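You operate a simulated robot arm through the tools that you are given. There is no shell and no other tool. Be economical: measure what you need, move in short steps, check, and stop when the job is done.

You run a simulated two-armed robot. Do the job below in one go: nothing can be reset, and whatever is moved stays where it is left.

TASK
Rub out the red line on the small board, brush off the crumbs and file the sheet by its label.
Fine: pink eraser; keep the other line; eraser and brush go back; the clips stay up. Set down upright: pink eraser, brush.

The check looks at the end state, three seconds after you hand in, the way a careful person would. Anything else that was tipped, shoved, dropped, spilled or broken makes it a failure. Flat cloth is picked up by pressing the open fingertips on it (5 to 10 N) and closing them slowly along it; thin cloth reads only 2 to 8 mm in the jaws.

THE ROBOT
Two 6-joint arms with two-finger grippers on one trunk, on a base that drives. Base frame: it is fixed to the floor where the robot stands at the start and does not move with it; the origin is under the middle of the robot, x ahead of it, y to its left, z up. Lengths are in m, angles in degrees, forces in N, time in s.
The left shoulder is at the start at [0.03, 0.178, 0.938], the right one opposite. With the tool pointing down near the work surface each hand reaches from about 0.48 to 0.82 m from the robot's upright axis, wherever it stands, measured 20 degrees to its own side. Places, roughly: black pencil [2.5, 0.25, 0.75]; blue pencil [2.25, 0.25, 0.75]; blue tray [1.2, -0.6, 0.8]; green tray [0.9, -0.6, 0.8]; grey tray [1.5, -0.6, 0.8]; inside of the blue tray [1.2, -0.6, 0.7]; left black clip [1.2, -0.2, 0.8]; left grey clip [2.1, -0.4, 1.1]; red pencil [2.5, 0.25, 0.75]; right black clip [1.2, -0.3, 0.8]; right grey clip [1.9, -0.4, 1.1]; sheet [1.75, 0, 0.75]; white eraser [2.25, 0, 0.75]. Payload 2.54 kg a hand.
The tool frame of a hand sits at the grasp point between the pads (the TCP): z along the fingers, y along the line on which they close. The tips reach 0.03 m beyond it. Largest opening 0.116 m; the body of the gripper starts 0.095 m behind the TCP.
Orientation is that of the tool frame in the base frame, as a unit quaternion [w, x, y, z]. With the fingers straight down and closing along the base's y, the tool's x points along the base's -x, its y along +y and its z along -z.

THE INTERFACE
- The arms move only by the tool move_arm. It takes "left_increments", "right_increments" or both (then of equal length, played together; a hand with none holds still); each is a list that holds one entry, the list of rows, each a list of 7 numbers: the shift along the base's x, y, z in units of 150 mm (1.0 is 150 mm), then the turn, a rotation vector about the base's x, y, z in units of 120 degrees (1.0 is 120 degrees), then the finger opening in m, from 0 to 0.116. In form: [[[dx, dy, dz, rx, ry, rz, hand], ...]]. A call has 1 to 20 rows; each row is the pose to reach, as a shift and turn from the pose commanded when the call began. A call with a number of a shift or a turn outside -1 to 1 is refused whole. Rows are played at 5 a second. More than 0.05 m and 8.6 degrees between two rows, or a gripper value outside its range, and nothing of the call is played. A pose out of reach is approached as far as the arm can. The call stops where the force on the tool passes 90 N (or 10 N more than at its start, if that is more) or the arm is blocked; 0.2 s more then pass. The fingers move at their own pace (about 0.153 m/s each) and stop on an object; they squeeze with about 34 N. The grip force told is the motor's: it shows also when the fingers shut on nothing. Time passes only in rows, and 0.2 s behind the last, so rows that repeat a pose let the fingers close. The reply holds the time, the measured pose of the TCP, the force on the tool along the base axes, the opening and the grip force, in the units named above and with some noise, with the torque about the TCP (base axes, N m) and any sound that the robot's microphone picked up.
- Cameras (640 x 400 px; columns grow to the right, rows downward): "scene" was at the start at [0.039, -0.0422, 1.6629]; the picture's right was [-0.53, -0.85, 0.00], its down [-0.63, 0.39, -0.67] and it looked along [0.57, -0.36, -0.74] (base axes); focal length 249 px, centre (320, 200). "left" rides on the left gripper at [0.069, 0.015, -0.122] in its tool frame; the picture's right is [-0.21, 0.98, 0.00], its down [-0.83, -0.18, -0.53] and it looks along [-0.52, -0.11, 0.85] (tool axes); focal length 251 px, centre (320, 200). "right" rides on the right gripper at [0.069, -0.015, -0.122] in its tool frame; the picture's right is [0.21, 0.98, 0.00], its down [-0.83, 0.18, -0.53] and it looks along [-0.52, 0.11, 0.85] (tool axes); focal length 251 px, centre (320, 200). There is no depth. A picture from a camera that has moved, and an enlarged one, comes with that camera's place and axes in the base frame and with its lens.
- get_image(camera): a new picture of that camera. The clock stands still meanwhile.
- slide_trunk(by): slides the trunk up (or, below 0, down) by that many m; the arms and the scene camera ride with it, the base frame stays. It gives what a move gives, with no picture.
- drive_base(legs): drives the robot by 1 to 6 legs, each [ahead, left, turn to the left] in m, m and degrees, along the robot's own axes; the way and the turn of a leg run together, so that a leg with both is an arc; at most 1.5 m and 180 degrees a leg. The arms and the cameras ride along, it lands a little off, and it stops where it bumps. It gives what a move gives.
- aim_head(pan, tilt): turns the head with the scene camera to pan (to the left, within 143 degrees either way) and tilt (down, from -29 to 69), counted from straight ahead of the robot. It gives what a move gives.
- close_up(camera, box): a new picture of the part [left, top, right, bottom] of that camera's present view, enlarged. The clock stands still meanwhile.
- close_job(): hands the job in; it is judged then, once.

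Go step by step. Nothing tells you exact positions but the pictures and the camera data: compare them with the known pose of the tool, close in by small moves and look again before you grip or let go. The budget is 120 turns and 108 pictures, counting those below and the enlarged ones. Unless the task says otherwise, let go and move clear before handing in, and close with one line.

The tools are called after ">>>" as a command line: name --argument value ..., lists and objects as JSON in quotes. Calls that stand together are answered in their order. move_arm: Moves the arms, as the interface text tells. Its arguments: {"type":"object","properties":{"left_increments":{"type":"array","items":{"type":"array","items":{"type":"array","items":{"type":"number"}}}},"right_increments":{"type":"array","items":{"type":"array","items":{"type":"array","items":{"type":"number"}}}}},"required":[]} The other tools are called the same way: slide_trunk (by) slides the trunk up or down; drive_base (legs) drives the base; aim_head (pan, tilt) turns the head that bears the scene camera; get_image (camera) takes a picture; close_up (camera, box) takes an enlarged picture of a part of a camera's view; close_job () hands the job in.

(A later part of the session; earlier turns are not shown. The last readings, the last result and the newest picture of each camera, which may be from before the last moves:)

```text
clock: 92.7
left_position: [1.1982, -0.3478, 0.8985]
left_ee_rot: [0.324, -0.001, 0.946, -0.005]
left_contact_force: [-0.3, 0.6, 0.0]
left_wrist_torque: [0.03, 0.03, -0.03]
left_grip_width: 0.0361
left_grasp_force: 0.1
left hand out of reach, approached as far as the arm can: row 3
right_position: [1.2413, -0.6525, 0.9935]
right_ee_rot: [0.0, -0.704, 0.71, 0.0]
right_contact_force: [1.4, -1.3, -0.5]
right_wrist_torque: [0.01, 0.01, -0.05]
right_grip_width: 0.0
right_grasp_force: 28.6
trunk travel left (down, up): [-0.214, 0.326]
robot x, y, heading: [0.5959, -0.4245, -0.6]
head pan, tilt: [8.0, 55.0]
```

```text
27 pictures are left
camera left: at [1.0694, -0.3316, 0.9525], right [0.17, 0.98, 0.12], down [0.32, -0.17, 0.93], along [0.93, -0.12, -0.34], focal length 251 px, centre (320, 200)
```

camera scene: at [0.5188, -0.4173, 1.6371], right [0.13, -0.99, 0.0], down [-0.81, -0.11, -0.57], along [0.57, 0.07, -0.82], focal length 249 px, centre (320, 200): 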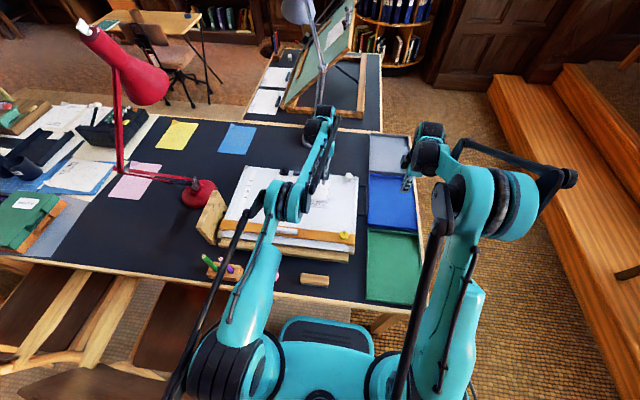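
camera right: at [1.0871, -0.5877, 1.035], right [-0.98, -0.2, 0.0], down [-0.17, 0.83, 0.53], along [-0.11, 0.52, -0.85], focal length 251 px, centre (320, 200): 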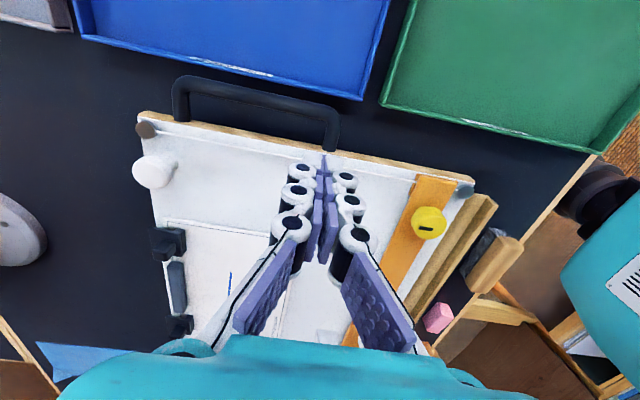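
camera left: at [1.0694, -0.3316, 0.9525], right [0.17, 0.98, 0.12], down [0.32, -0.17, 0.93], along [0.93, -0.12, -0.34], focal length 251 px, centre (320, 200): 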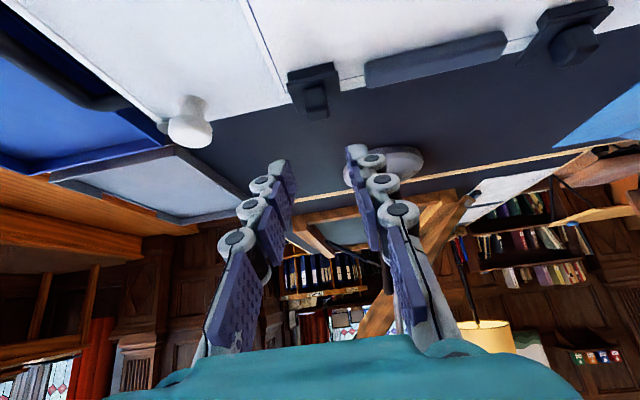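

>>> move_arm --left_increments '[[[0.03, 0.022, -0.1, 0, 0, 0, 0.036], [0.06, 0.022, -0.22, 0, 0, 0, 0.036], [0.078, 0.022, -0.33, 0, 0, 0, 0.036], [0.078, 0.022, -0.4, 0, 0, 0, 0.036], [0.078, 0.022, -0.415, 0, 0, 0, 0.036]]]'

>>> close_up --camera "left" --box '[220, 80, 420, 220]'

```text
clock: 93.9
left_position: [1.2341, -0.3486, 0.856]
left_ee_rot: [0.326, 0.0, 0.945, -0.007]
left_contact_force: [-0.3, 0.9, 0.0]
left_wrist_torque: [0.01, 0.02, -0.01]
left_grip_width: 0.036
left_grasp_force: 0.0
left hand out of reach, approached as far as the arm can: row 1, 2, 3, 4, 5
right_position: [1.242, -0.6512, 0.9939]
right_ee_rot: [-0.001, -0.705, 0.71, 0.0]
right_contact_force: [-0.3, 0.2, -0.1]
right_wrist_torque: [-0.01, 0.03, 0.0]
right_grip_width: 0.0003
right_grasp_force: 28.6
trunk travel left (down, up): [-0.214, 0.326]
robot x, y, heading: [0.6, -0.4242, -0.5]
head pan, tilt: [8.0, 55.0]
```

```text
2.86 times, centred on (320, 150) of left
camera zoom: at [1.1048, -0.3333, 0.9098], right [0.17, 0.98, 0.12], down [0.32, -0.17, 0.93], along [0.93, -0.12, -0.34], focal length 718 px, centre (320, 343)
```

zoom: 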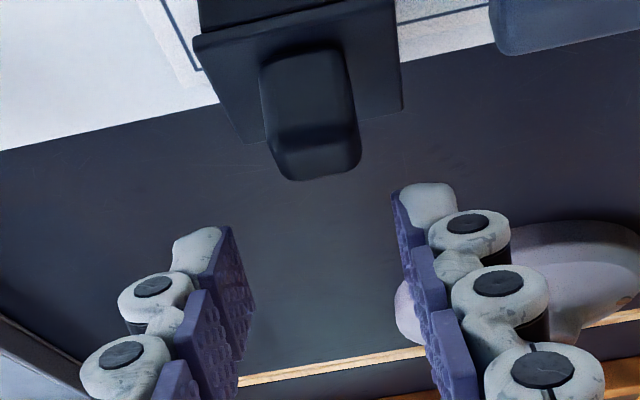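

The inner limit interferes here. Instead I grip at -15° tilt and follow the nub's arc, letting it pivot between the pads near the end.

>>> move_arm --left_increments '[[[0, 0.01, 0.127, 0, 0.063, 0, 0.036], [-0.05, 0.027, 0.127, 0, 0.127, 0, 0.036], [-0.095, 0.027, 0.127, 0, 0.19, 0, 0.036], [-0.095, 0.027, 0.05, 0, 0.19, 0, 0.036]]]'

>>> close_up --camera "left" --box '[220, 80, 420, 220]'

```text
clock: 94.9
left_position: [1.2194, -0.3445, 0.8641]
left_ee_rot: [0.132, -0.001, 0.991, -0.006]
left_contact_force: [0.2, 0.0, -0.1]
left_wrist_torque: [-0.02, -0.04, -0.02]
left_grip_width: 0.0359
left_grasp_force: 0.1
right_position: [1.2412, -0.6508, 0.993]
right_ee_rot: [0.0, -0.704, 0.71, 0.0]
right_contact_force: [-0.3, 0.2, 0.0]
right_wrist_torque: [-0.02, 0.04, -0.03]
right_grip_width: 0.0001
right_grasp_force: 28.9
trunk travel left (down, up): [-0.214, 0.326]
robot x, y, heading: [0.5968, -0.4249, -0.2]
head pan, tilt: [8.0, 55.0]
```

```text
2.86 times, centred on (320, 150) of left
camera zoom: at [1.1207, -0.329, 0.963], right [0.21, 0.98, 0.04], down [0.66, -0.17, 0.73], along [0.73, -0.12, -0.68], focal length 718 px, centre (320, 343)
```

zoom: 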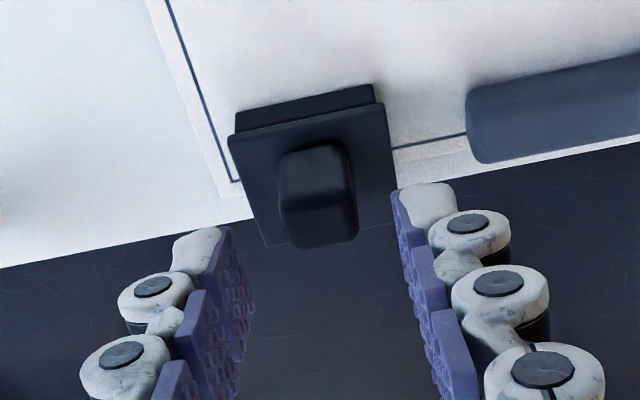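

>>> move_arm --left_increments '[[[0, 0, -0.08, 0, 0, 0, 0.036], [0.003, 0, -0.16, 0, 0, 0, 0.036], [0.003, 0, -0.16, 0, 0, 0, 0.01], [0.003, 0, -0.16, 0, 0, 0, 0.01], [0.027, 0, -0.146, 0, 0.042, 0, 0.01], [0.051, 0, -0.133, 0, 0.083, 0, 0.01], [0.077, 0, -0.123, 0, 0.125, 0, 0.01], [0.103, 0, -0.114, 0, 0.167, 0, 0.01], [0.127, 0, -0.108, 0, 0.2, 0, 0.01], [0.151, 0, -0.103, 0, 0.233, 0, 0.01], [0.193, 0, -0.097, 0, 0.275, 0, 0.01], [0.227, 0, -0.093, 0, 0.292, 0, 0.01], [0.256, 0, -0.093, 0, 0.292, 0, 0.01]]]'

>>> close_up --camera "left" --box '[220, 80, 420, 220]'

```text
clock: 97.7
left_position: [1.2596, -0.3434, 0.8501]
left_ee_rot: [-0.17, -0.003, 0.985, -0.006]
left_contact_force: [-4.0, 7.9, -2.1]
left_wrist_torque: [0.15, 0.13, -0.13]
left_grip_width: 0.0181
left_grasp_force: 5.4
right_position: [1.2417, -0.6499, 0.9932]
right_ee_rot: [0.0, -0.705, 0.71, 0.0]
right_contact_force: [0.9, -0.6, -0.5]
right_wrist_torque: [-0.05, 0.07, -0.03]
right_grip_width: 0.0
right_grasp_force: 28.7
trunk travel left (down, up): [-0.214, 0.326]
robot x, y, heading: [0.5987, -0.4252, -0.6]
head pan, tilt: [8.0, 55.0]
```

```text
2.86 times, centred on (320, 150) of left
camera zoom: at [1.2356, -0.3284, 0.9874], right [0.19, 0.98, -0.08], down [0.96, -0.17, 0.23], along [0.21, -0.12, -0.97], focal length 718 px, centre (320, 343)
```

zoom: 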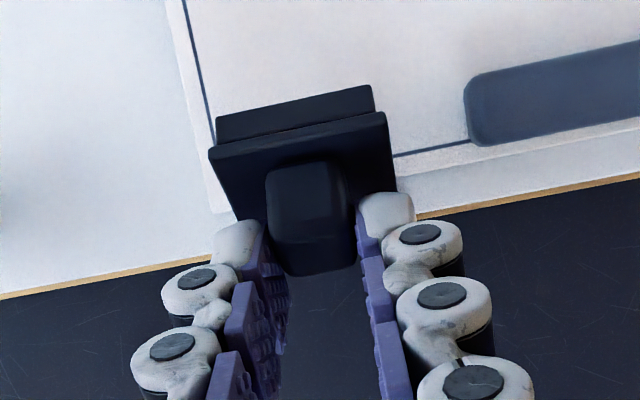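

The nub pivoted and slipped, so the clip stayed shut. A better way is to grip its front and back faces with the hand leaning sideways, where turning about y needs little reach. I let go, rise and straighten.

>>> move_arm --left_increments '[[[0, 0, 0, 0, 0, 0, 0.03], [0, 0, 0, 0, 0, 0, 0.04], [0, 0, 0.2, 0, 0, 0, 0.04], [0, 0, 0.45, 0, -0.05, 0, 0.05], [-0.1, 0.2, 0.7, 0, -0.1, 0, 0.05], [-0.2, 0.45, 0.85, 0, -0.163, 0, 0.05]]]'

>>> move_arm --left_increments '[[[0, 0, 0, 0, 0, 0.07, 0.05], [0, 0, 0, 0, 0, 0.14, 0.05], [0, 0, 0, 0, 0, 0.21, 0.05], [0, 0, 0, 0, 0, 0.28, 0.05], [0, 0, 0, 0, 0, 0.35, 0.05], [0, 0, 0, 0, 0, 0.42, 0.05], [0, 0, 0, 0, 0, 0.49, 0.05], [0, 0, 0, 0, 0, 0.56, 0.05], [0, 0, 0, 0, 0, 0.63, 0.05], [0, 0, 0, 0, 0, 0.7, 0.05], [0, 0, 0, 0, 0, 0.75, 0.05]]]'

>>> move_arm --left_increments '[[[0, 0.05, 0, -0.065, 0, 0, 0.05], [0, 0.1, 0, -0.13, 0, 0, 0.05], [0, 0.15, 0, -0.195, 0, 0, 0.05], [0, 0.2, 0, -0.26, 0, 0, 0.05], [0, 0.2, -0.05, -0.325, 0, 0, 0.05], [0, 0.2, -0.1, -0.39, 0, 0, 0.05], [0, 0.2, -0.15, -0.458, 0, 0, 0.05]]]'

>>> get_image --camera "left"

```text
refused: row 5 steps farther than a row can; nothing moved
```

```text
clock: 99.9
left_position: [1.2581, -0.321, 0.8468]
left_ee_rot: [-0.116, -0.644, 0.75, -0.102]
left_contact_force: [-3.7, 33.7, 3.2]
left_wrist_torque: [0.75, 0.15, -1.13]
left_grip_width: 0.057
left_grasp_force: 5.1
right_position: [1.2407, -0.6483, 0.9947]
right_ee_rot: [0.0, -0.706, 0.709, -0.001]
right_contact_force: [-0.8, -0.8, -0.3]
right_wrist_torque: [0.11, 0.05, -0.01]
right_grip_width: 0.0002
right_grasp_force: 28.6
trunk travel left (down, up): [-0.214, 0.326]
robot x, y, heading: [0.5984, -0.4266, -0.1]
head pan, tilt: [8.0, 55.0]
stopped in row 10 (left hand): the force on the tool passed its limit at 93 N (the readings are from after the stop); the commanded pose is now the measured one
```

```text
clock: 101.5
left_position: [1.2306, -0.3048, 0.8661]
left_ee_rot: [-0.402, -0.513, 0.618, -0.44]
left_contact_force: [0.0, 0.4, -0.4]
left_wrist_torque: [0.03, -0.01, 0.02]
left_grip_width: 0.0501
left_grasp_force: 0.0
left hand out of reach, approached as far as the arm can: row 6, 7
right_position: [1.2409, -0.648, 0.9941]
right_ee_rot: [0.001, -0.706, 0.708, 0.0]
right_contact_force: [-0.1, 0.8, 0.6]
right_wrist_torque: [-0.02, -0.02, 0.0]
right_grip_width: 0.0
right_grasp_force: 28.5
trunk travel left (down, up): [-0.214, 0.326]
robot x, y, heading: [0.5963, -0.4226, 0.2]
head pan, tilt: [8.0, 55.0]
```

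```text
23 pictures are left
camera left: at [1.211, -0.2074, 0.9649], right [-0.93, 0.14, -0.33], down [0.33, 0.73, -0.6], along [0.15, -0.67, -0.72], focal length 251 px, centre (320, 200)
```

left: 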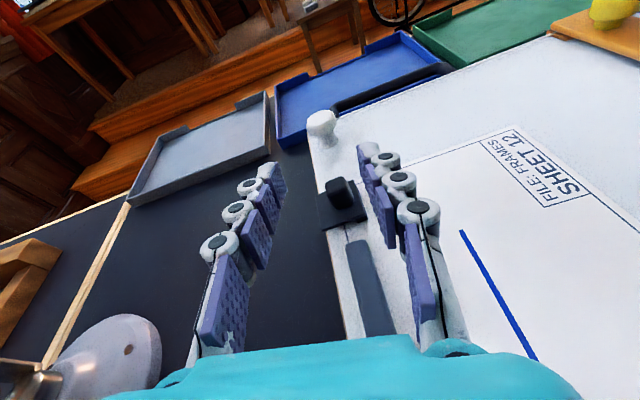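

The first move was refused and the turn then ran at the clip, which was my batching mistake. I check what, if anything, shifted.

>>> get_image --camera "scene"

>>> close_up --camera "left" --box '[270, 100, 470, 300]'

```text
22 pictures are left
camera scene: at [0.6397, -0.4143, 1.7171], right [0.14, -0.99, 0.0], down [-0.81, -0.11, -0.57], along [0.57, 0.08, -0.82], focal length 249 px, centre (320, 200)
```

scene: 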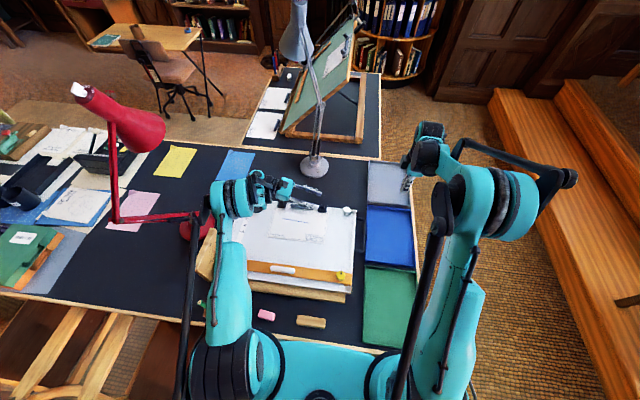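

```text
2.00 times, centred on (370, 200) of left
camera zoom: at [1.211, -0.2074, 0.9649], right [-0.93, 0.14, -0.33], down [0.33, 0.73, -0.6], along [0.15, -0.67, -0.72], focal length 503 px, centre (220, 200)
```

zoom: 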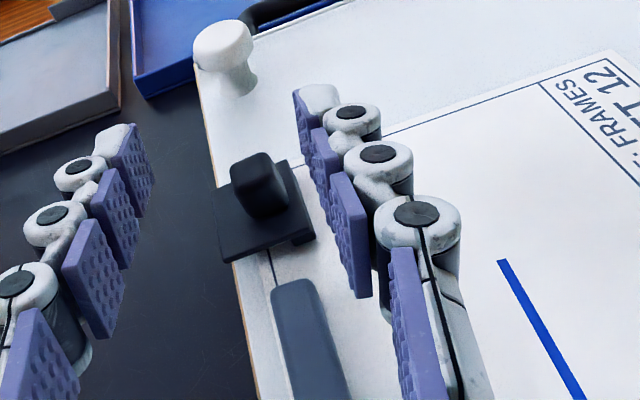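

The board and clip look undisturbed, and the hand now leans sideways with fingers pointing along -y, closing along x, which is what I wanted. I lower it around the nub.

>>> move_arm --left_increments '[[[-0.02, 0, -0.09, 0, 0, 0, 0.05], [-0.02, -0.06, -0.18, 0, 0, 0, 0.05], [-0.02, -0.11, -0.24, 0, 0, 0, 0.05], [-0.02, -0.115, -0.274, 0, 0, 0, 0.05]]]'

>>> close_up --camera "left" --box '[220, 100, 420, 260]'

```text
clock: 102.5
left_position: [1.2123, -0.3251, 0.852]
left_ee_rot: [-0.4, -0.514, 0.618, -0.44]
left_contact_force: [0.8, -0.4, 0.7]
left_wrist_torque: [-0.02, -0.01, -0.01]
left_grip_width: 0.0499
left_grasp_force: 0.0
left hand out of reach, approached as far as the arm can: row 1, 2, 3, 4
right_position: [1.2411, -0.6484, 0.9931]
right_ee_rot: [0.0, -0.706, 0.708, -0.001]
right_contact_force: [-0.2, 0.3, -0.2]
right_wrist_torque: [0.0, -0.02, -0.03]
right_grip_width: 0.0002
right_grasp_force: 28.9
trunk travel left (down, up): [-0.214, 0.326]
robot x, y, heading: [0.5959, -0.4248, -0.0]
head pan, tilt: [8.0, 55.0]
```

```text
2.50 times, centred on (320, 180) of left
camera zoom: at [1.194, -0.2278, 0.9509], right [-0.93, 0.14, -0.33], down [0.33, 0.73, -0.6], along [0.16, -0.67, -0.73], focal length 629 px, centre (320, 250)
```

zoom: 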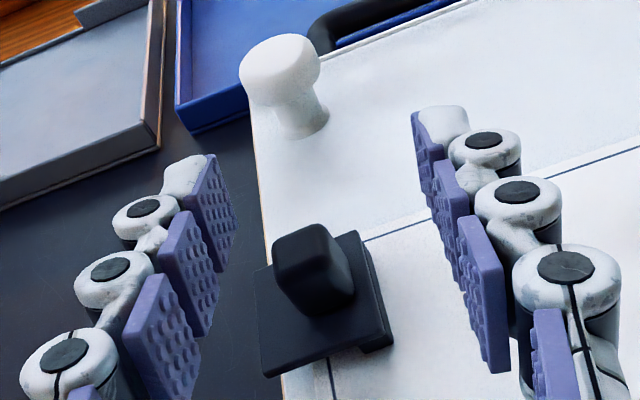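

Reach in this posture is tight. Before engaging I test, above the clip, whether the 80° turn about y is possible from here.

>>> move_arm --left_increments '[[[0.05, 0, 0.1, 0, 0.065, 0, 0.05], [0.1, 0, 0.1, 0, 0.13, 0, 0.05], [0.15, 0, 0.1, 0, 0.195, 0, 0.05], [0.2, 0, 0.1, 0, 0.26, 0, 0.05], [0.25, 0, 0.1, 0, 0.325, 0, 0.05], [0.3, 0, 0.1, 0, 0.39, 0, 0.05], [0.35, 0, 0.1, 0, 0.455, 0, 0.05], [0.35, 0, 0.1, 0, 0.52, 0, 0.05], [0.35, 0, 0.1, 0, 0.585, 0, 0.05], [0.35, 0, 0.1, 0, 0.65, 0, 0.05]]]'

```text
clock: 104.7
left_position: [1.2089, -0.3653, 0.9433]
left_ee_rot: [0.699, 0.682, -0.213, 0.032]
left_contact_force: [-1.0, -0.1, 0.0]
left_wrist_torque: [0.03, -0.02, 0.0]
left_grip_width: 0.05
left_grasp_force: 0.1
left hand out of reach, approached as far as the arm can: row 2, 3, 4, 5, 6, 7, 8, 9, 10
right_position: [1.2415, -0.6483, 0.9943]
right_ee_rot: [-0.001, -0.705, 0.709, 0.0]
right_contact_force: [0.1, 0.6, -0.8]
right_wrist_torque: [-0.03, 0.03, -0.03]
right_grip_width: 0.0002
right_grasp_force: 28.4
trunk travel left (down, up): [-0.214, 0.326]
robot x, y, heading: [0.5976, -0.4218, -0.2]
head pan, tilt: [8.0, 55.0]
```

The turn is not reachable from this side. From the right end of the desk the clip's hinge line points away from the robot, so the turn becomes an easy sideways tilt. I'll relocate there; first I straighten the left hand, high and clear.

>>> move_arm --left_increments '[[[-0.04, 0.007, 0.021, 0.002, -0.0487, -0.0476, 0.05], [-0.08, 0.014, 0.042, 0.004, -0.0975, -0.0952, 0.05], [-0.11, 0.021, 0.063, 0.007, -0.146, -0.1427, 0.05], [-0.15, 0.028, 0.084, 0.009, -0.195, -0.1903, 0.05], [-0.19, 0.035, 0.105, 0.011, -0.2437, -0.2379, 0.05], [-0.23, 0.042, 0.126, 0.013, -0.2924, -0.2855, 0.05], [-0.27, 0.049, 0.147, 0.015, -0.3412, -0.333, 0.05], [-0.3, 0.056, 0.168, 0.018, -0.39, -0.3806, 0.05], [-0.34, 0.063, 0.189, 0.02, -0.4386, -0.4282, 0.05], [-0.38, 0.07, 0.21, 0.022, -0.4874, -0.4758, 0.05], [-0.42, 0.077, 0.231, 0.024, -0.536, -0.5234, 0.05], [-0.45, 0.084, 0.252, 0.027, -0.585, -0.571, 0.05], [-0.49, 0.09, 0.273, 0.029, -0.6336, -0.6185, 0.05], [-0.53, 0.097, 0.294, 0.031, -0.6823, -0.666, 0.05], [-0.57, 0.104, 0.315, 0.033, -0.731, -0.7137, 0.05], [-0.61, 0.11, 0.336, 0.035, -0.78, -0.7613, 0.05], [-0.64, 0.117, 0.357, 0.038, -0.8285, -0.809, 0.05], [-0.68, 0.124, 0.378, 0.04, -0.877, -0.8564, 0.05], [-0.72, 0.13, 0.4, 0.042, -0.926, -0.904, 0.05]]]'

```text
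clock: 108.7
left_position: [1.1, -0.3446, 1.0061]
left_ee_rot: [0.019, 0.003, 1.0, 0.01]
left_contact_force: [0.3, -0.7, -0.3]
left_wrist_torque: [0.0, 0.0, 0.0]
left_grip_width: 0.0497
left_grasp_force: 0.1
left hand out of reach, approached as far as the arm can: row 1, 2, 3, 4, 5, 6, 7, 8, 9, 10, 11, 12, 13
right_position: [1.2406, -0.6478, 0.9949]
right_ee_rot: [-0.001, -0.706, 0.708, 0.0]
right_contact_force: [-0.7, -0.6, 0.4]
right_wrist_torque: [0.01, -0.03, 0.0]
right_grip_width: 0.0
right_grasp_force: 28.2
trunk travel left (down, up): [-0.214, 0.326]
robot x, y, heading: [0.6009, -0.4243, -0.2]
head pan, tilt: [8.0, 55.0]
```

>>> drive_base --legs '[[-0.42, 0, 0], [0, -0.93, 0], [1.0, 0, 0]]'

>>> aim_head --pan 40 --tilt 50

>>> get_image --camera "scene"

```text
clock: 120.5
left_position: [1.6831, -1.2514, 1.0046]
left_ee_rot: [0.017, -0.006, 1.0, 0.009]
left_contact_force: [-0.8, 0.1, -0.3]
left_wrist_torque: [-0.02, 0.02, -0.01]
left_grip_width: 0.0499
left_grasp_force: 0.1
right_position: [1.828, -1.5539, 0.9929]
right_ee_rot: [0.0, 0.711, -0.703, -0.001]
right_contact_force: [-0.1, 0.4, 0.6]
right_wrist_torque: [0.01, 0.0, -0.02]
right_grip_width: 0.0001
right_grasp_force: 28.6
trunk travel left (down, up): [-0.214, 0.326]
robot x, y, heading: [1.1799, -1.3397, 0.9]
head pan, tilt: [8.0, 55.0]
```

```text
clock: 121.5
left_position: [1.6815, -1.2519, 1.0059]
left_ee_rot: [0.017, -0.005, 1.0, 0.009]
left_contact_force: [0.3, 0.6, 0.5]
left_wrist_torque: [-0.02, -0.01, 0.0]
left_grip_width: 0.0499
left_grasp_force: 0.1
right_position: [1.8278, -1.5543, 0.9944]
right_ee_rot: [-0.001, 0.711, -0.703, 0.0]
right_contact_force: [-0.3, -0.8, 0.2]
right_wrist_torque: [0.02, -0.01, -0.02]
right_grip_width: 0.0002
right_grasp_force: 28.1
trunk travel left (down, up): [-0.214, 0.326]
robot x, y, heading: [1.1766, -1.3412, 0.6]
head pan, tilt: [40.0, 50.0]
```

```text
19 pictures are left
camera scene: at [1.2096, -1.2892, 1.7236], right [0.65, -0.76, 0.0], down [-0.58, -0.5, -0.64], along [0.49, 0.42, -0.77], focal length 249 px, centre (320, 200)
```

scene: 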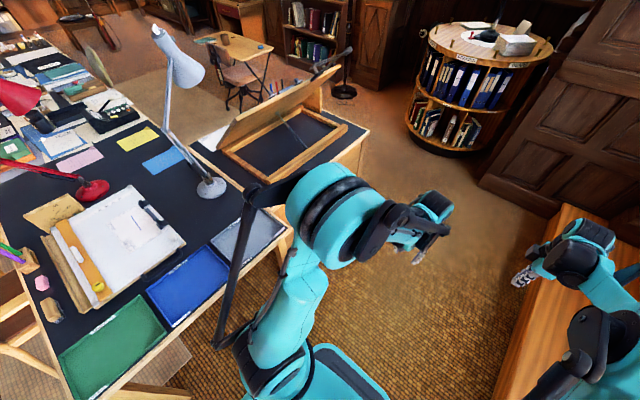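

I'm at the right side of the desk. I pull the right hand in, then turn left 90° and approach the desk.

>>> move_arm --right_increments '[[[-0.3, 0, 0, 0, 0, 0, 0.0], [-0.6, 0, 0, 0, 0, 0, 0.0], [-0.9, 0, 0, 0, 0, 0, 0.0], [-1.0, 0, 0, 0, 0, 0, 0.0]]]'

>>> drive_base --legs '[[0, 0, 89.4], [0.36, 0, 0]]'

```text
clock: 122.5
left_position: [1.683, -1.2527, 1.0052]
left_ee_rot: [0.017, -0.005, 1.0, 0.008]
left_contact_force: [-0.4, -0.4, 0.0]
left_wrist_torque: [0.02, 0.0, 0.01]
left_grip_width: 0.05
left_grasp_force: 0.1
right_position: [1.678, -1.5546, 0.9944]
right_ee_rot: [0.001, 0.71, -0.704, 0.0]
right_contact_force: [1.4, 0.8, 0.4]
right_wrist_torque: [0.0, -0.01, 0.0]
right_grip_width: 0.0
right_grasp_force: 28.9
trunk travel left (down, up): [-0.214, 0.326]
robot x, y, heading: [1.1784, -1.3388, 0.7]
head pan, tilt: [40.0, 50.0]
```

```text
clock: 128.6
left_position: [1.0942, -0.4759, 1.0033]
left_ee_rot: [-0.006, 0.708, -0.706, -0.019]
left_contact_force: [0.0, -0.4, 0.6]
left_wrist_torque: [-0.01, -0.01, 0.02]
left_grip_width: 0.05
left_grasp_force: 0.0
right_position: [1.3969, -0.4832, 0.9943]
right_ee_rot: [-0.001, 1.0, 0.003, -0.001]
right_contact_force: [-0.3, 0.0, 0.3]
right_wrist_torque: [-0.02, 0.01, 0.03]
right_grip_width: 0.0
right_grasp_force: 28.5
trunk travel left (down, up): [-0.214, 0.326]
robot x, y, heading: [1.1792, -0.9802, 90.3]
head pan, tilt: [40.0, 50.0]
```

Now the hinge line points away from me. The right hand already closes along y, so only a sideways tilt is needed. I move the left hand out of the way first.

>>> move_arm --left_increments '[[[-0.25, 0, 0, 0, 0, 0, 0.05], [-0.5, 0, 0, 0, 0, 0, 0.05], [-0.75, 0, 0, 0, 0, 0, 0.05], [-1.0, 0, 0.1, 0, 0, 0, 0.05]]]'

>>> move_arm --left_increments '[[[-0.1, 0, 0, 0, 0, 0, 0.05], [-0.2, 0, 0, 0, 0, 0, 0.05], [-0.3, 0, 0, 0, 0, 0, 0.05], [-0.4, 0, 0, 0, 0, 0, 0.05], [-0.5, 0, 0, 0, 0, 0, 0.05], [-0.6, 0, 0, 0, 0, 0, 0.05]]]' --right_increments '[[[-0.16, 0.15, 0, 0, -0.0625, 0, 0.036], [-0.32, 0.3, 0, 0, -0.125, 0, 0.036], [-0.48, 0.46, 0, 0, -0.1875, 0, 0.036], [-0.64, 0.62, 0, 0, -0.25, 0, 0.036], [-0.8, 0.78, 0, 0, -0.3125, 0, 0.036], [-0.96, 0.92, 0, 0, -0.375, 0, 0.036]]]'

```text
clock: 129.6
left_position: [0.9432, -0.4774, 1.0194]
left_ee_rot: [-0.006, 0.709, -0.705, -0.019]
left_contact_force: [-1.0, -0.2, 0.4]
left_wrist_torque: [0.02, 0.03, -0.01]
left_grip_width: 0.0497
left_grasp_force: 0.1
right_position: [1.3944, -0.484, 0.9957]
right_ee_rot: [-0.001, 1.0, 0.002, 0.0]
right_contact_force: [-0.6, -0.6, -0.5]
right_wrist_torque: [0.03, -0.01, 0.04]
right_grip_width: 0.0
right_grasp_force: 28.7
trunk travel left (down, up): [-0.214, 0.326]
robot x, y, heading: [1.177, -0.9782, 90.4]
head pan, tilt: [40.0, 50.0]
```

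```text
clock: 131.0
left_position: [0.8521, -0.4756, 1.0183]
left_ee_rot: [-0.007, 0.709, -0.705, -0.018]
left_contact_force: [-0.3, 0.0, -0.1]
left_wrist_torque: [-0.01, -0.03, -0.01]
left_grip_width: 0.0497
left_grasp_force: 0.0
right_position: [1.2508, -0.3444, 0.9927]
right_ee_rot: [0.001, 0.924, 0.002, 0.383]
right_contact_force: [0.0, -0.1, -0.5]
right_wrist_torque: [-0.03, -0.05, -0.05]
right_grip_width: 0.0361
right_grasp_force: 0.1
trunk travel left (down, up): [-0.214, 0.326]
robot x, y, heading: [1.1803, -0.9774, 90.3]
head pan, tilt: [40.0, 50.0]
```

>>> move_arm --right_increments '[[[-0.2, 0, -0.2, 0, 0, 0, 0.036], [-0.4, 0, -0.4, 0, 0, 0, 0.036], [-0.567, 0, -0.6, 0, 0, 0, 0.036], [-0.567, 0, -0.779, 0, 0, 0, 0.036]]]'

>>> get_image --camera "right"

```text
clock: 132.0
left_position: [0.8537, -0.4759, 1.0186]
left_ee_rot: [-0.007, 0.709, -0.705, -0.018]
left_contact_force: [-0.4, 0.2, -0.6]
left_wrist_torque: [0.0, 0.02, 0.01]
left_grip_width: 0.0496
left_grasp_force: 0.1
right_position: [1.1675, -0.3455, 0.8773]
right_ee_rot: [0.001, 0.924, 0.001, 0.383]
right_contact_force: [0.5, -0.1, 0.6]
right_wrist_torque: [0.03, 0.0, -0.04]
right_grip_width: 0.0361
right_grasp_force: 0.1
trunk travel left (down, up): [-0.214, 0.326]
robot x, y, heading: [1.1783, -0.9836, 90.2]
head pan, tilt: [40.0, 50.0]
```

```text
18 pictures are left
camera right: at [1.1291, -0.3309, 1.0113], right [0.16, -0.98, 0.16], down [-0.96, -0.19, -0.21], along [0.23, -0.12, -0.97], focal length 251 px, centre (320, 200)
```

right: 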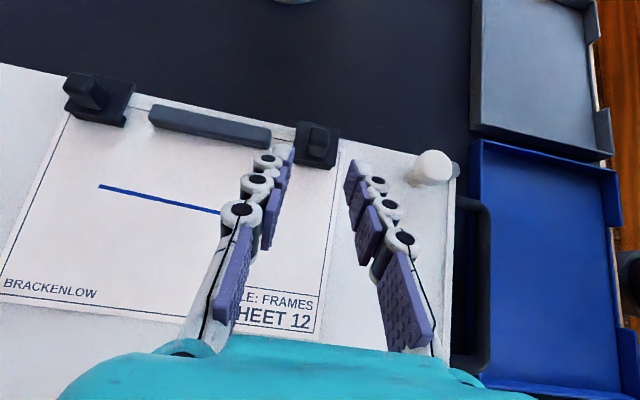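

Clear view: the fingers are lined up with the right clip's nub. I advance and grip it.

>>> move_arm --right_increments '[[[0.1, 0, -0.1, 0, 0, 0, 0.036], [0.19, 0, -0.2, 0, 0, 0, 0.036], [0.277, 0, -0.285, 0, 0, 0, 0.036], [0.277, 0, -0.285, 0, 0, 0, 0.01], [0.277, 0, -0.285, 0, 0, 0, 0.01]]]'

```text
clock: 133.2
left_position: [0.8533, -0.476, 1.0184]
left_ee_rot: [-0.006, 0.709, -0.705, -0.019]
left_contact_force: [0.8, 0.2, 0.6]
left_wrist_torque: [0.0, 0.0, 0.03]
left_grip_width: 0.05
left_grasp_force: 0.1
right_position: [1.2081, -0.3444, 0.8336]
right_ee_rot: [0.001, 0.924, 0.002, 0.382]
right_contact_force: [-1.6, 8.5, 0.4]
right_wrist_torque: [0.5, 0.08, -0.07]
right_grip_width: 0.0172
right_grasp_force: 43.2
trunk travel left (down, up): [-0.214, 0.326]
robot x, y, heading: [1.1771, -0.9787, 90.3]
head pan, tilt: [40.0, 50.0]
```

Nub gripped (17 mm). I rotate it along the hinge arc through 90°.

>>> move_arm --right_increments '[[[0.031, 0, 0.031, 0, 0.0625, 0, 0.01], [0.065, 0, 0.059, 0, 0.125, 0, 0.01], [0.103, 0, 0.083, 0, 0.1875, 0, 0.01], [0.143, 0, 0.1, 0, 0.25, 0, 0.01], [0.185, 0, 0.113, 0, 0.3125, 0, 0.01], [0.229, 0, 0.12, 0, 0.375, 0, 0.01], [0.273, 0, 0.121, 0, 0.4375, 0, 0.01], [0.317, 0, 0.116, 0, 0.5, 0, 0.01], [0.359, 0, 0.106, 0, 0.5625, 0, 0.01], [0.401, 0, 0.09, 0, 0.625, 0, 0.01], [0.439, 0, 0.069, 0, 0.6875, 0, 0.01], [0.475, 0, 0.043, 0, 0.75, 0, 0.01]]]'

>>> get_image --camera "right"

```text
clock: 135.8
left_position: [0.8512, -0.4767, 1.0182]
left_ee_rot: [-0.007, 0.709, -0.704, -0.018]
left_contact_force: [0.4, 0.6, 0.0]
left_wrist_torque: [0.03, -0.02, 0.0]
left_grip_width: 0.0498
left_grasp_force: 0.0
right_position: [1.2788, -0.3453, 0.8404]
right_ee_rot: [0.0, 0.923, 0.003, -0.384]
right_contact_force: [-10.3, 8.6, -5.2]
right_wrist_torque: [-0.12, -0.39, -0.24]
right_grip_width: 0.0176
right_grasp_force: 43.2
trunk travel left (down, up): [-0.214, 0.326]
robot x, y, heading: [1.1817, -0.9793, 90.1]
head pan, tilt: [40.0, 50.0]
```

```text
17 pictures are left
camera right: at [1.4126, -0.329, 0.876], right [0.16, -0.98, -0.15], down [-0.21, -0.18, 0.96], along [-0.97, -0.12, -0.23], focal length 251 px, centre (320, 200)
```

right: 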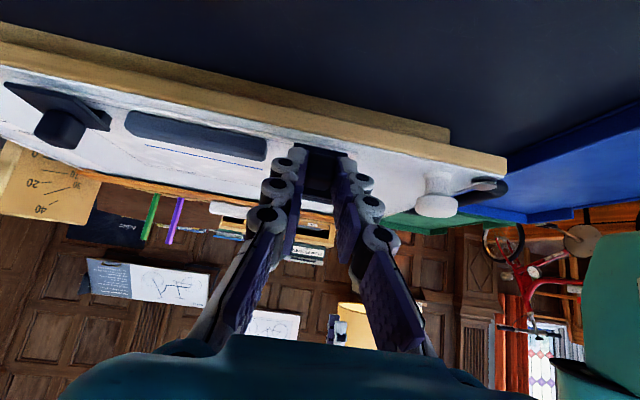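

The clip appears flipped up. I open and withdraw upward, then look whether it stays.

>>> move_arm --right_increments '[[[0, 0, 0, 0, 0, 0, 0.03], [0, 0, 0, 0, 0, 0, 0.036], [0.07, 0, 0.1, 0, 0, 0, 0.036], [0.14, 0, 0.25, 0, 0, 0, 0.036], [0.2, 0, 0.45, 0, -0.06, 0, 0.036], [0.2, 0, 0.65, 0, -0.12, 0, 0.036], [0.1, 0, 0.8, 0, -0.18, 0, 0.036], [-0.1, 0, 0.9, 0, -0.24, 0, 0.036], [-0.3, 0, 0.95, 0, -0.3, 0, 0.036], [-0.5, 0, 0.95, 0, -0.36, 0, 0.036]]]'

>>> get_image --camera "right"

```text
clock: 138.0
left_position: [0.8522, -0.4768, 1.0185]
left_ee_rot: [-0.006, 0.709, -0.705, -0.019]
left_contact_force: [0.0, -0.8, -0.1]
left_wrist_torque: [0.0, -0.01, -0.01]
left_grip_width: 0.0499
left_grasp_force: 0.1
right_position: [1.203, -0.3443, 0.9835]
right_ee_rot: [-0.001, 1.0, 0.002, -0.013]
right_contact_force: [-0.1, 0.7, -0.8]
right_wrist_torque: [-0.01, -0.05, 0.04]
right_grip_width: 0.0361
right_grasp_force: 0.0
trunk travel left (down, up): [-0.214, 0.326]
robot x, y, heading: [1.1796, -0.9784, 90.3]
head pan, tilt: [40.0, 50.0]
```

```text
16 pictures are left
camera right: at [1.2751, -0.3295, 1.1029], right [0.22, -0.98, -0.01], down [-0.81, -0.19, 0.56], along [-0.54, -0.12, -0.83], focal length 251 px, centre (320, 200)
```

right: 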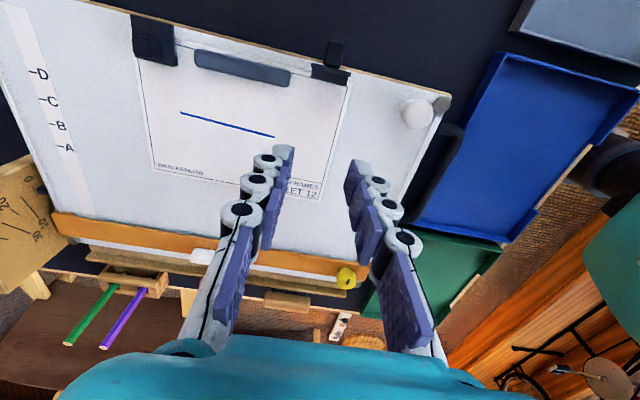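

The right clip stays up. Now the left one at about [1.225, -0.168]: I drive 0.12 m closer and 0.05 m to my left.

>>> drive_base --legs '[[0.12, 0.05, 0]]'

```text
clock: 139.3
left_position: [0.8, -0.3555, 1.0188]
left_ee_rot: [-0.005, 0.71, -0.704, -0.018]
left_contact_force: [0.2, 0.6, -0.3]
left_wrist_torque: [-0.05, 0.01, -0.02]
left_grip_width: 0.0501
left_grasp_force: 0.2
right_position: [1.1519, -0.2236, 0.9825]
right_ee_rot: [0.001, 1.0, 0.004, -0.016]
right_contact_force: [0.0, 1.0, -0.7]
right_wrist_torque: [-0.02, -0.01, -0.02]
right_grip_width: 0.0359
right_grasp_force: 0.0
trunk travel left (down, up): [-0.214, 0.326]
robot x, y, heading: [1.1283, -0.86, 90.3]
head pan, tilt: [40.0, 50.0]
```

>>> move_arm --right_increments '[[[0, 0.1, -0.1, 0, -0.06, 0, 0.036], [0.03, 0.2, -0.2, 0, -0.12, 0, 0.036], [0.06, 0.3, -0.32, 0, -0.18, 0, 0.036], [0.1, 0.371, -0.44, 0, -0.24, 0, 0.036], [0.144, 0.371, -0.55, 0, -0.3, 0, 0.036], [0.144, 0.371, -0.665, 0, -0.332, 0, 0.036]]]'

>>> get_image --camera "right"

```text
clock: 140.7
left_position: [0.8001, -0.3566, 1.0192]
left_ee_rot: [-0.006, 0.71, -0.704, -0.018]
left_contact_force: [0.3, -0.4, 0.5]
left_wrist_torque: [-0.03, 0.02, -0.01]
left_grip_width: 0.0499
left_grasp_force: 0.1
right_position: [1.1742, -0.1684, 0.8833]
right_ee_rot: [0.001, 0.945, 0.003, 0.326]
right_contact_force: [0.2, 0.7, 0.5]
right_wrist_torque: [0.0, 0.04, 0.01]
right_grip_width: 0.0361
right_grasp_force: 0.0
trunk travel left (down, up): [-0.214, 0.326]
robot x, y, heading: [1.131, -0.857, 90.2]
head pan, tilt: [40.0, 50.0]
```

```text
15 pictures are left
camera right: at [1.1519, -0.153, 1.021], right [0.17, -0.98, 0.14], down [-0.98, -0.19, -0.09], along [0.11, -0.12, -0.99], focal length 251 px, centre (320, 200)
```

right: 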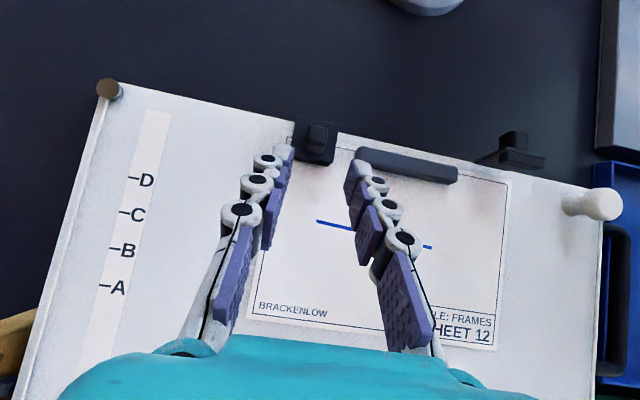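

>>> move_arm --right_increments '[[[0.08, 0.023, -0.11, 0, 0, 0, 0.036], [0.16, 0.023, -0.22, 0, 0, 0, 0.036], [0.243, 0.023, -0.319, 0, 0, 0, 0.036], [0.243, 0.023, -0.319, 0, 0, 0, 0.01], [0.243, 0.023, -0.319, 0, 0, 0, 0.01]]]'

```text
clock: 141.9
left_position: [0.8006, -0.3579, 1.0194]
left_ee_rot: [-0.006, 0.71, -0.704, -0.018]
left_contact_force: [0.0, 0.1, 0.2]
left_wrist_torque: [0.03, -0.01, -0.03]
left_grip_width: 0.0498
left_grasp_force: 0.2
right_position: [1.2109, -0.1644, 0.8355]
right_ee_rot: [0.001, 0.945, 0.002, 0.328]
right_contact_force: [1.0, 3.4, -0.8]
right_wrist_torque: [0.43, 0.07, -0.3]
right_grip_width: 0.0175
right_grasp_force: 43.1
trunk travel left (down, up): [-0.214, 0.326]
robot x, y, heading: [1.126, -0.8594, 90.4]
head pan, tilt: [40.0, 50.0]
```

>>> move_arm --right_increments '[[[0.032, 0, 0.029, 0, 0.0625, 0, 0.01], [0.067, 0, 0.055, 0, 0.125, 0, 0.01], [0.107, 0, 0.076, 0, 0.1875, 0, 0.01], [0.147, 0, 0.09, 0, 0.25, 0, 0.01], [0.192, 0, 0.101, 0, 0.3125, 0, 0.01], [0.234, 0, 0.105, 0, 0.375, 0, 0.01], [0.277, 0, 0.103, 0, 0.4375, 0, 0.01], [0.321, 0, 0.095, 0, 0.5, 0, 0.01], [0.363, 0, 0.083, 0, 0.5625, 0, 0.01], [0.402, 0, 0.065, 0, 0.625, 0, 0.01], [0.439, 0, 0.041, 0, 0.6875, 0, 0.01], [0.473, 0, 0.013, 0, 0.75, 0, 0.01]]]'

```text
clock: 144.5
left_position: [0.8009, -0.3555, 1.019]
left_ee_rot: [-0.005, 0.709, -0.705, -0.018]
left_contact_force: [0.6, -0.4, 0.1]
left_wrist_torque: [-0.03, -0.03, -0.02]
left_grip_width: 0.0501
left_grasp_force: 0.0
right_position: [1.2807, -0.1648, 0.837]
right_ee_rot: [-0.002, 0.898, 0.002, -0.439]
right_contact_force: [-9.1, 9.6, -4.3]
right_wrist_torque: [-0.19, -0.48, -0.35]
right_grip_width: 0.0175
right_grasp_force: 42.8
trunk travel left (down, up): [-0.214, 0.326]
robot x, y, heading: [1.1294, -0.863, 90.4]
head pan, tilt: [40.0, 50.0]
```

>>> move_arm --right_increments '[[[0, 0, 0, 0, 0, 0, 0.03], [0, 0, 0, 0, 0, 0, 0.036], [0.06, 0, 0.08, 0, 0, 0, 0.036], [0.12, 0, 0.2, 0, 0, 0, 0.036], [0.17, 0, 0.4, 0, -0.06, 0, 0.036], [0.17, 0, 0.6, 0, -0.12, 0, 0.036], [0.05, -0.05, 0.75, 0, -0.18, 0, 0.036], [-0.15, -0.1, 0.9, 0, -0.24, 0, 0.036], [-0.35, -0.2, 0.95, 0, -0.3, 0, 0.036], [-0.5, -0.3, 0.95, 0, -0.36, 0, 0.036], [-0.6, -0.4, 0.95, 0, -0.433, 0, 0.036]]]'

>>> get_image --camera "right"

```text
refused: row 11 steps farther than a row can; nothing moved
```

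```text
14 pictures are left
camera right: at [1.4182, -0.1488, 0.8564], right [0.14, -0.98, -0.17], down [-0.09, -0.19, 0.98], along [-0.99, -0.12, -0.11], focal length 251 px, centre (320, 200)
```

right: 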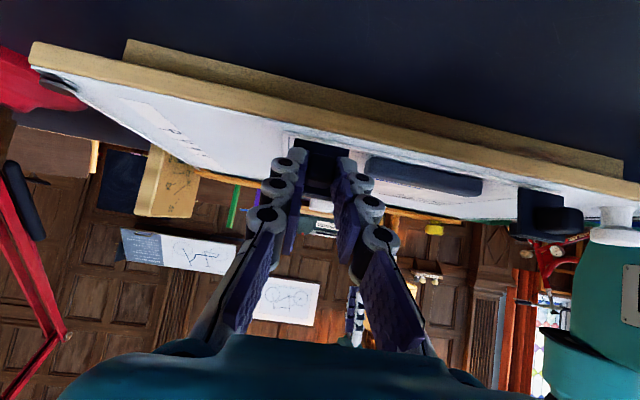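

>>> move_arm --right_increments '[[[0, 0, 0, 0, 0, 0, 0.03], [0, 0, 0, 0, 0, 0, 0.036], [0.06, 0, 0.08, 0, 0, 0, 0.036], [0.12, 0, 0.2, 0, 0, 0, 0.036], [0.17, 0, 0.4, 0, -0.06, 0, 0.036], [0.17, 0, 0.6, 0, -0.12, 0, 0.036], [0.05, -0.05, 0.75, 0, -0.18, 0, 0.036], [-0.15, -0.1, 0.9, 0, -0.24, 0, 0.036], [-0.35, -0.2, 0.95, 0, -0.3, 0, 0.036], [-0.5, -0.3, 0.95, 0, -0.36, 0, 0.036], [-0.6, -0.4, 0.95, 0, -0.42, 0, 0.036], [-0.6, -0.4, 0.95, 0, -0.433, 0, 0.036]]]'

>>> get_image --camera "right"

```text
clock: 147.1
left_position: [0.803, -0.3578, 1.0204]
left_ee_rot: [-0.006, 0.709, -0.705, -0.019]
left_contact_force: [-0.3, -0.5, -0.1]
left_wrist_torque: [-0.04, 0.01, -0.02]
left_grip_width: 0.0502
left_grasp_force: 0.1
right_position: [1.1926, -0.2257, 0.9806]
right_ee_rot: [0.0, 1.0, 0.003, 0.001]
right_contact_force: [-0.2, -0.1, -0.5]
right_wrist_torque: [0.0, 0.05, -0.02]
right_grip_width: 0.0361
right_grasp_force: 0.2
trunk travel left (down, up): [-0.214, 0.326]
robot x, y, heading: [1.1261, -0.8568, 90.4]
head pan, tilt: [40.0, 50.0]
```

```text
13 pictures are left
camera right: at [1.26, -0.2097, 1.1012], right [0.22, -0.98, 0.0], down [-0.83, -0.19, 0.53], along [-0.52, -0.12, -0.85], focal length 251 px, centre (320, 200)
```

right: 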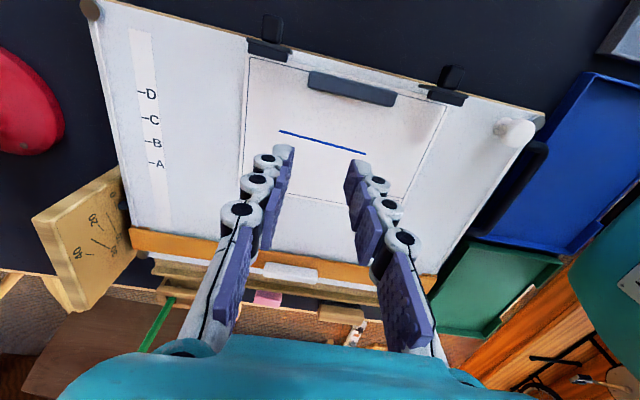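

Both clips stand up and stay. Now the sheet: I bring the right hand over its middle, in front of the blue line, with the fingers partly open, and lower toward it.

>>> move_arm --right_increments '[[[-0.2, -0.1, -0.2, 0, 0, 0, 0.05], [-0.417, -0.229, -0.3, 0, 0, 0, 0.05], [-0.417, -0.229, -0.55, 0, 0, 0, 0.05], [-0.417, -0.229, -0.8, 0, 0, 0, 0.05], [-0.417, -0.229, -0.95, 0, 0, 0, 0.05], [-0.417, -0.229, -1.0, 0, 0, 0, 0.05]]]'

>>> move_arm --right_increments '[[[0, 0, -0.02, 0, 0, 0, 0.05], [0, 0, -0.03, 0, 0, 0, 0.05], [0, 0, -0.04, 0, 0, 0, 0.05], [0, 0, -0.045, 0, 0, 0, 0.05]]]'

```text
clock: 148.5
left_position: [0.8009, -0.3568, 1.0184]
left_ee_rot: [-0.006, 0.709, -0.705, -0.018]
left_contact_force: [1.4, 0.5, 0.3]
left_wrist_torque: [0.02, -0.04, 0.02]
left_grip_width: 0.0499
left_grasp_force: 0.2
right_position: [1.1295, -0.2608, 0.8301]
right_ee_rot: [0.001, 1.0, 0.004, 0.0]
right_contact_force: [-0.5, 0.1, 0.4]
right_wrist_torque: [-0.01, 0.0, 0.02]
right_grip_width: 0.0501
right_grasp_force: 0.0
trunk travel left (down, up): [-0.214, 0.326]
robot x, y, heading: [1.1268, -0.8601, 90.3]
head pan, tilt: [40.0, 50.0]
```

```text
clock: 149.5
left_position: [0.8016, -0.3571, 1.0187]
left_ee_rot: [-0.007, 0.71, -0.704, -0.019]
left_contact_force: [-0.2, -1.1, -0.4]
left_wrist_torque: [-0.02, 0.0, 0.0]
left_grip_width: 0.0502
left_grasp_force: 0.1
right_position: [1.1285, -0.259, 0.8235]
right_ee_rot: [0.0, 1.0, 0.003, 0.0]
right_contact_force: [-0.2, -0.4, -0.3]
right_wrist_torque: [-0.02, 0.01, -0.01]
right_grip_width: 0.0502
right_grasp_force: 0.1
trunk travel left (down, up): [-0.214, 0.326]
robot x, y, heading: [1.1257, -0.8623, 90.4]
head pan, tilt: [40.0, 50.0]
```

>>> move_arm --right_increments '[[[0, 0, -0.015, 0, 0, 0, 0.05], [0, 0, -0.03, 0, 0, 0, 0.05], [0, 0, -0.03, 0, 0, 0, 0.05]]]'

```text
clock: 150.3
left_position: [0.8017, -0.3576, 1.0209]
left_ee_rot: [-0.006, 0.709, -0.705, -0.02]
left_contact_force: [0.3, 0.3, -0.5]
left_wrist_torque: [0.01, 0.03, 0.0]
left_grip_width: 0.0499
left_grasp_force: 0.1
right_position: [1.1289, -0.2613, 0.8206]
right_ee_rot: [-0.001, 1.0, 0.003, 0.0]
right_contact_force: [0.7, 0.2, 18.1]
right_wrist_torque: [0.16, 0.01, -0.03]
right_grip_width: 0.0478
right_grasp_force: 0.2
trunk travel left (down, up): [-0.214, 0.326]
robot x, y, heading: [1.1263, -0.8599, 90.4]
head pan, tilt: [40.0, 50.0]
```

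Contact at 18 N; I ease to about 8 N and close slowly along the sheet.

>>> move_arm --right_increments '[[[0, 0, 0.006, 0, 0, 0, 0.046], [0, 0, 0.006, 0, 0, 0, 0.042], [0, 0, 0.006, 0, 0, 0, 0.038], [0, 0, 0.006, 0, 0, 0, 0.034], [0, 0, 0.006, 0, 0, 0, 0.03], [0, 0, 0.006, 0, 0, 0, 0.026], [0, 0, 0.006, 0, 0, 0, 0.022], [0, 0, 0.006, 0, 0, 0, 0.018], [0, 0, 0.006, 0, 0, 0, 0.014], [0, 0, 0.006, 0, 0, 0, 0.01], [0, 0, 0.006, 0, 0, 0, 0.006], [0, 0, 0.006, 0, 0, 0, 0.002], [0, 0, 0.006, 0, 0, 0, 0.0], [0, 0, 0.006, 0, 0, 0, 0.0]]]'

>>> get_image --camera "right"

```text
clock: 153.3
left_position: [0.8011, -0.3561, 1.0188]
left_ee_rot: [-0.006, 0.71, -0.704, -0.018]
left_contact_force: [0.4, 0.0, -0.3]
left_wrist_torque: [-0.03, 0.02, 0.01]
left_grip_width: 0.0499
left_grasp_force: 0.0
right_position: [1.129, -0.2596, 0.8204]
right_ee_rot: [-0.001, 1.0, 0.003, 0.0]
right_contact_force: [-0.5, -0.9, 0.1]
right_wrist_torque: [-0.03, -0.02, 0.0]
right_grip_width: 0.0
right_grasp_force: 28.8
trunk travel left (down, up): [-0.214, 0.326]
robot x, y, heading: [1.1264, -0.8581, 90.3]
head pan, tilt: [40.0, 50.0]
```

```text
12 pictures are left
camera right: at [1.1972, -0.2447, 0.9409], right [0.22, -0.98, 0.0], down [-0.82, -0.19, 0.53], along [-0.52, -0.12, -0.85], focal length 251 px, centre (320, 200)
```

right: 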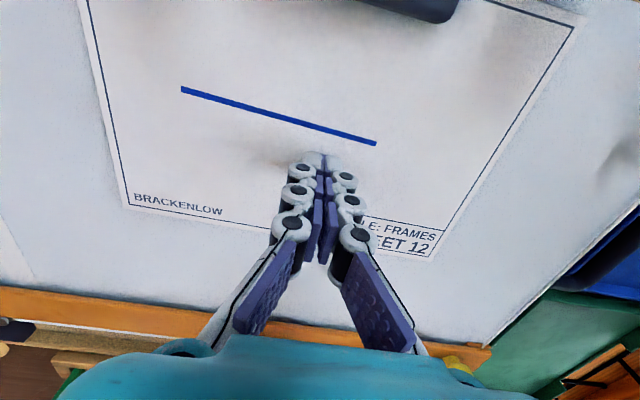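

The pressure was lost on easing, so nothing was pinched. I reopen and retry pressing about half as deep as before.

>>> move_arm --right_increments '[[[0, 0, 0.02, 0, 0, 0, 0.03], [0, 0, 0.02, 0, 0, 0, 0.04], [0, 0, -0.004, 0, 0, 0, 0.04], [0, 0, -0.004, 0, 0, 0, 0.04]]]'

```text
clock: 154.3
left_position: [0.8015, -0.3583, 1.0198]
left_ee_rot: [-0.008, 0.71, -0.704, -0.02]
left_contact_force: [0.4, -0.4, -0.5]
left_wrist_torque: [-0.01, -0.03, -0.01]
left_grip_width: 0.0501
left_grasp_force: 0.0
right_position: [1.1278, -0.2595, 0.8212]
right_ee_rot: [-0.002, 1.0, 0.003, 0.0]
right_contact_force: [0.8, 4.4, 31.9]
right_wrist_torque: [0.2, -0.02, 0.02]
right_grip_width: 0.0417
right_grasp_force: 10.1
trunk travel left (down, up): [-0.214, 0.326]
robot x, y, heading: [1.1253, -0.8578, 90.4]
head pan, tilt: [40.0, 50.0]
```

>>> move_arm --right_increments '[[[0, 0, 0.006, 0, 0, 0, 0.038], [0, 0, 0.006, 0, 0, 0, 0.034], [0, 0, 0.006, 0, 0, 0, 0.03], [0, 0, 0.006, 0, 0, 0, 0.026], [0, 0, 0.006, 0, 0, 0, 0.022]]]'

```text
clock: 155.5
left_position: [0.8012, -0.3585, 1.0198]
left_ee_rot: [-0.007, 0.71, -0.704, -0.02]
left_contact_force: [-0.2, -0.5, 0.3]
left_wrist_torque: [-0.01, -0.02, -0.01]
left_grip_width: 0.0502
left_grasp_force: 0.0
right_position: [1.1289, -0.2611, 0.8207]
right_ee_rot: [-0.001, 1.0, 0.003, -0.001]
right_contact_force: [1.4, 0.3, 17.9]
right_wrist_torque: [-0.04, -0.02, -0.03]
right_grip_width: 0.0226
right_grasp_force: 0.1
trunk travel left (down, up): [-0.214, 0.326]
robot x, y, heading: [1.1262, -0.8593, 90.5]
head pan, tilt: [40.0, 50.0]
```

Still pressing at 18 N with the fingers at 22 mm. I keep closing slowly.

>>> move_arm --right_increments '[[[0, 0, 0.002, 0, 0, 0, 0.019], [0, 0, 0.002, 0, 0, 0, 0.016], [0, 0, 0.002, 0, 0, 0, 0.013], [0, 0, 0.002, 0, 0, 0, 0.01], [0, 0, 0.002, 0, 0, 0, 0.008], [0, 0, 0.002, 0, 0, 0, 0.006], [0, 0, 0.002, 0, 0, 0, 0.004], [0, 0, 0.002, 0, 0, 0, 0.002], [0, 0, 0.002, 0, 0, 0, 0.0], [0, 0, 0.002, 0, 0, 0, 0.0]]]'

```text
clock: 157.7
left_position: [0.8028, -0.3572, 1.0188]
left_ee_rot: [-0.006, 0.71, -0.704, -0.019]
left_contact_force: [1.0, 0.1, -1.1]
left_wrist_torque: [0.01, 0.0, -0.01]
left_grip_width: 0.0499
left_grasp_force: 0.0
right_position: [1.1294, -0.2589, 0.8214]
right_ee_rot: [0.0, 1.0, 0.003, 0.0]
right_contact_force: [0.2, 0.7, 0.5]
right_wrist_torque: [0.02, 0.01, -0.01]
right_grip_width: 0.0
right_grasp_force: 28.7
trunk travel left (down, up): [-0.214, 0.326]
robot x, y, heading: [1.1258, -0.863, 90.5]
head pan, tilt: [40.0, 50.0]
```

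The fingertips rise slightly as they close, so contact was lost. I retry near the sheet's free front edge with a wider start opening and will keep lowering while closing.

>>> move_arm --right_increments '[[[0, 0, 0.06, 0, 0, 0, 0.04], [-0.2, 0, 0.06, 0, 0, 0, 0.08], [-0.2, 0, 0.02, 0, 0, 0, 0.08], [-0.2, 0, 0.0, 0, 0, 0, 0.08], [-0.2, 0, -0.004, 0, 0, 0, 0.08]]]'

>>> get_image --camera "right"

```text
clock: 158.9
left_position: [0.801, -0.3556, 1.0189]
left_ee_rot: [-0.007, 0.709, -0.705, -0.018]
left_contact_force: [0.7, 0.4, 0.4]
left_wrist_torque: [0.04, 0.02, 0.0]
left_grip_width: 0.0499
left_grasp_force: 0.0
right_position: [1.0998, -0.2592, 0.82]
right_ee_rot: [0.0, 1.0, 0.002, 0.0]
right_contact_force: [0.3, -0.4, -1.4]
right_wrist_torque: [0.01, -0.01, 0.0]
right_grip_width: 0.08
right_grasp_force: 0.0
trunk travel left (down, up): [-0.214, 0.326]
robot x, y, heading: [1.1255, -0.8627, 90.5]
head pan, tilt: [40.0, 50.0]
```

```text
11 pictures are left
camera right: at [1.1672, -0.2445, 0.941], right [0.22, -0.98, 0.0], down [-0.82, -0.19, 0.53], along [-0.52, -0.12, -0.85], focal length 251 px, centre (320, 200)
```

right: 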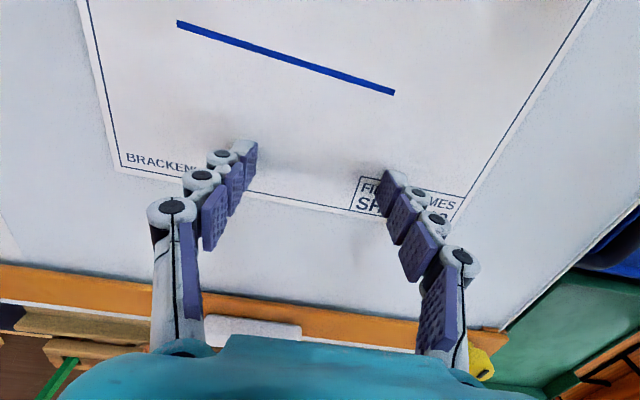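

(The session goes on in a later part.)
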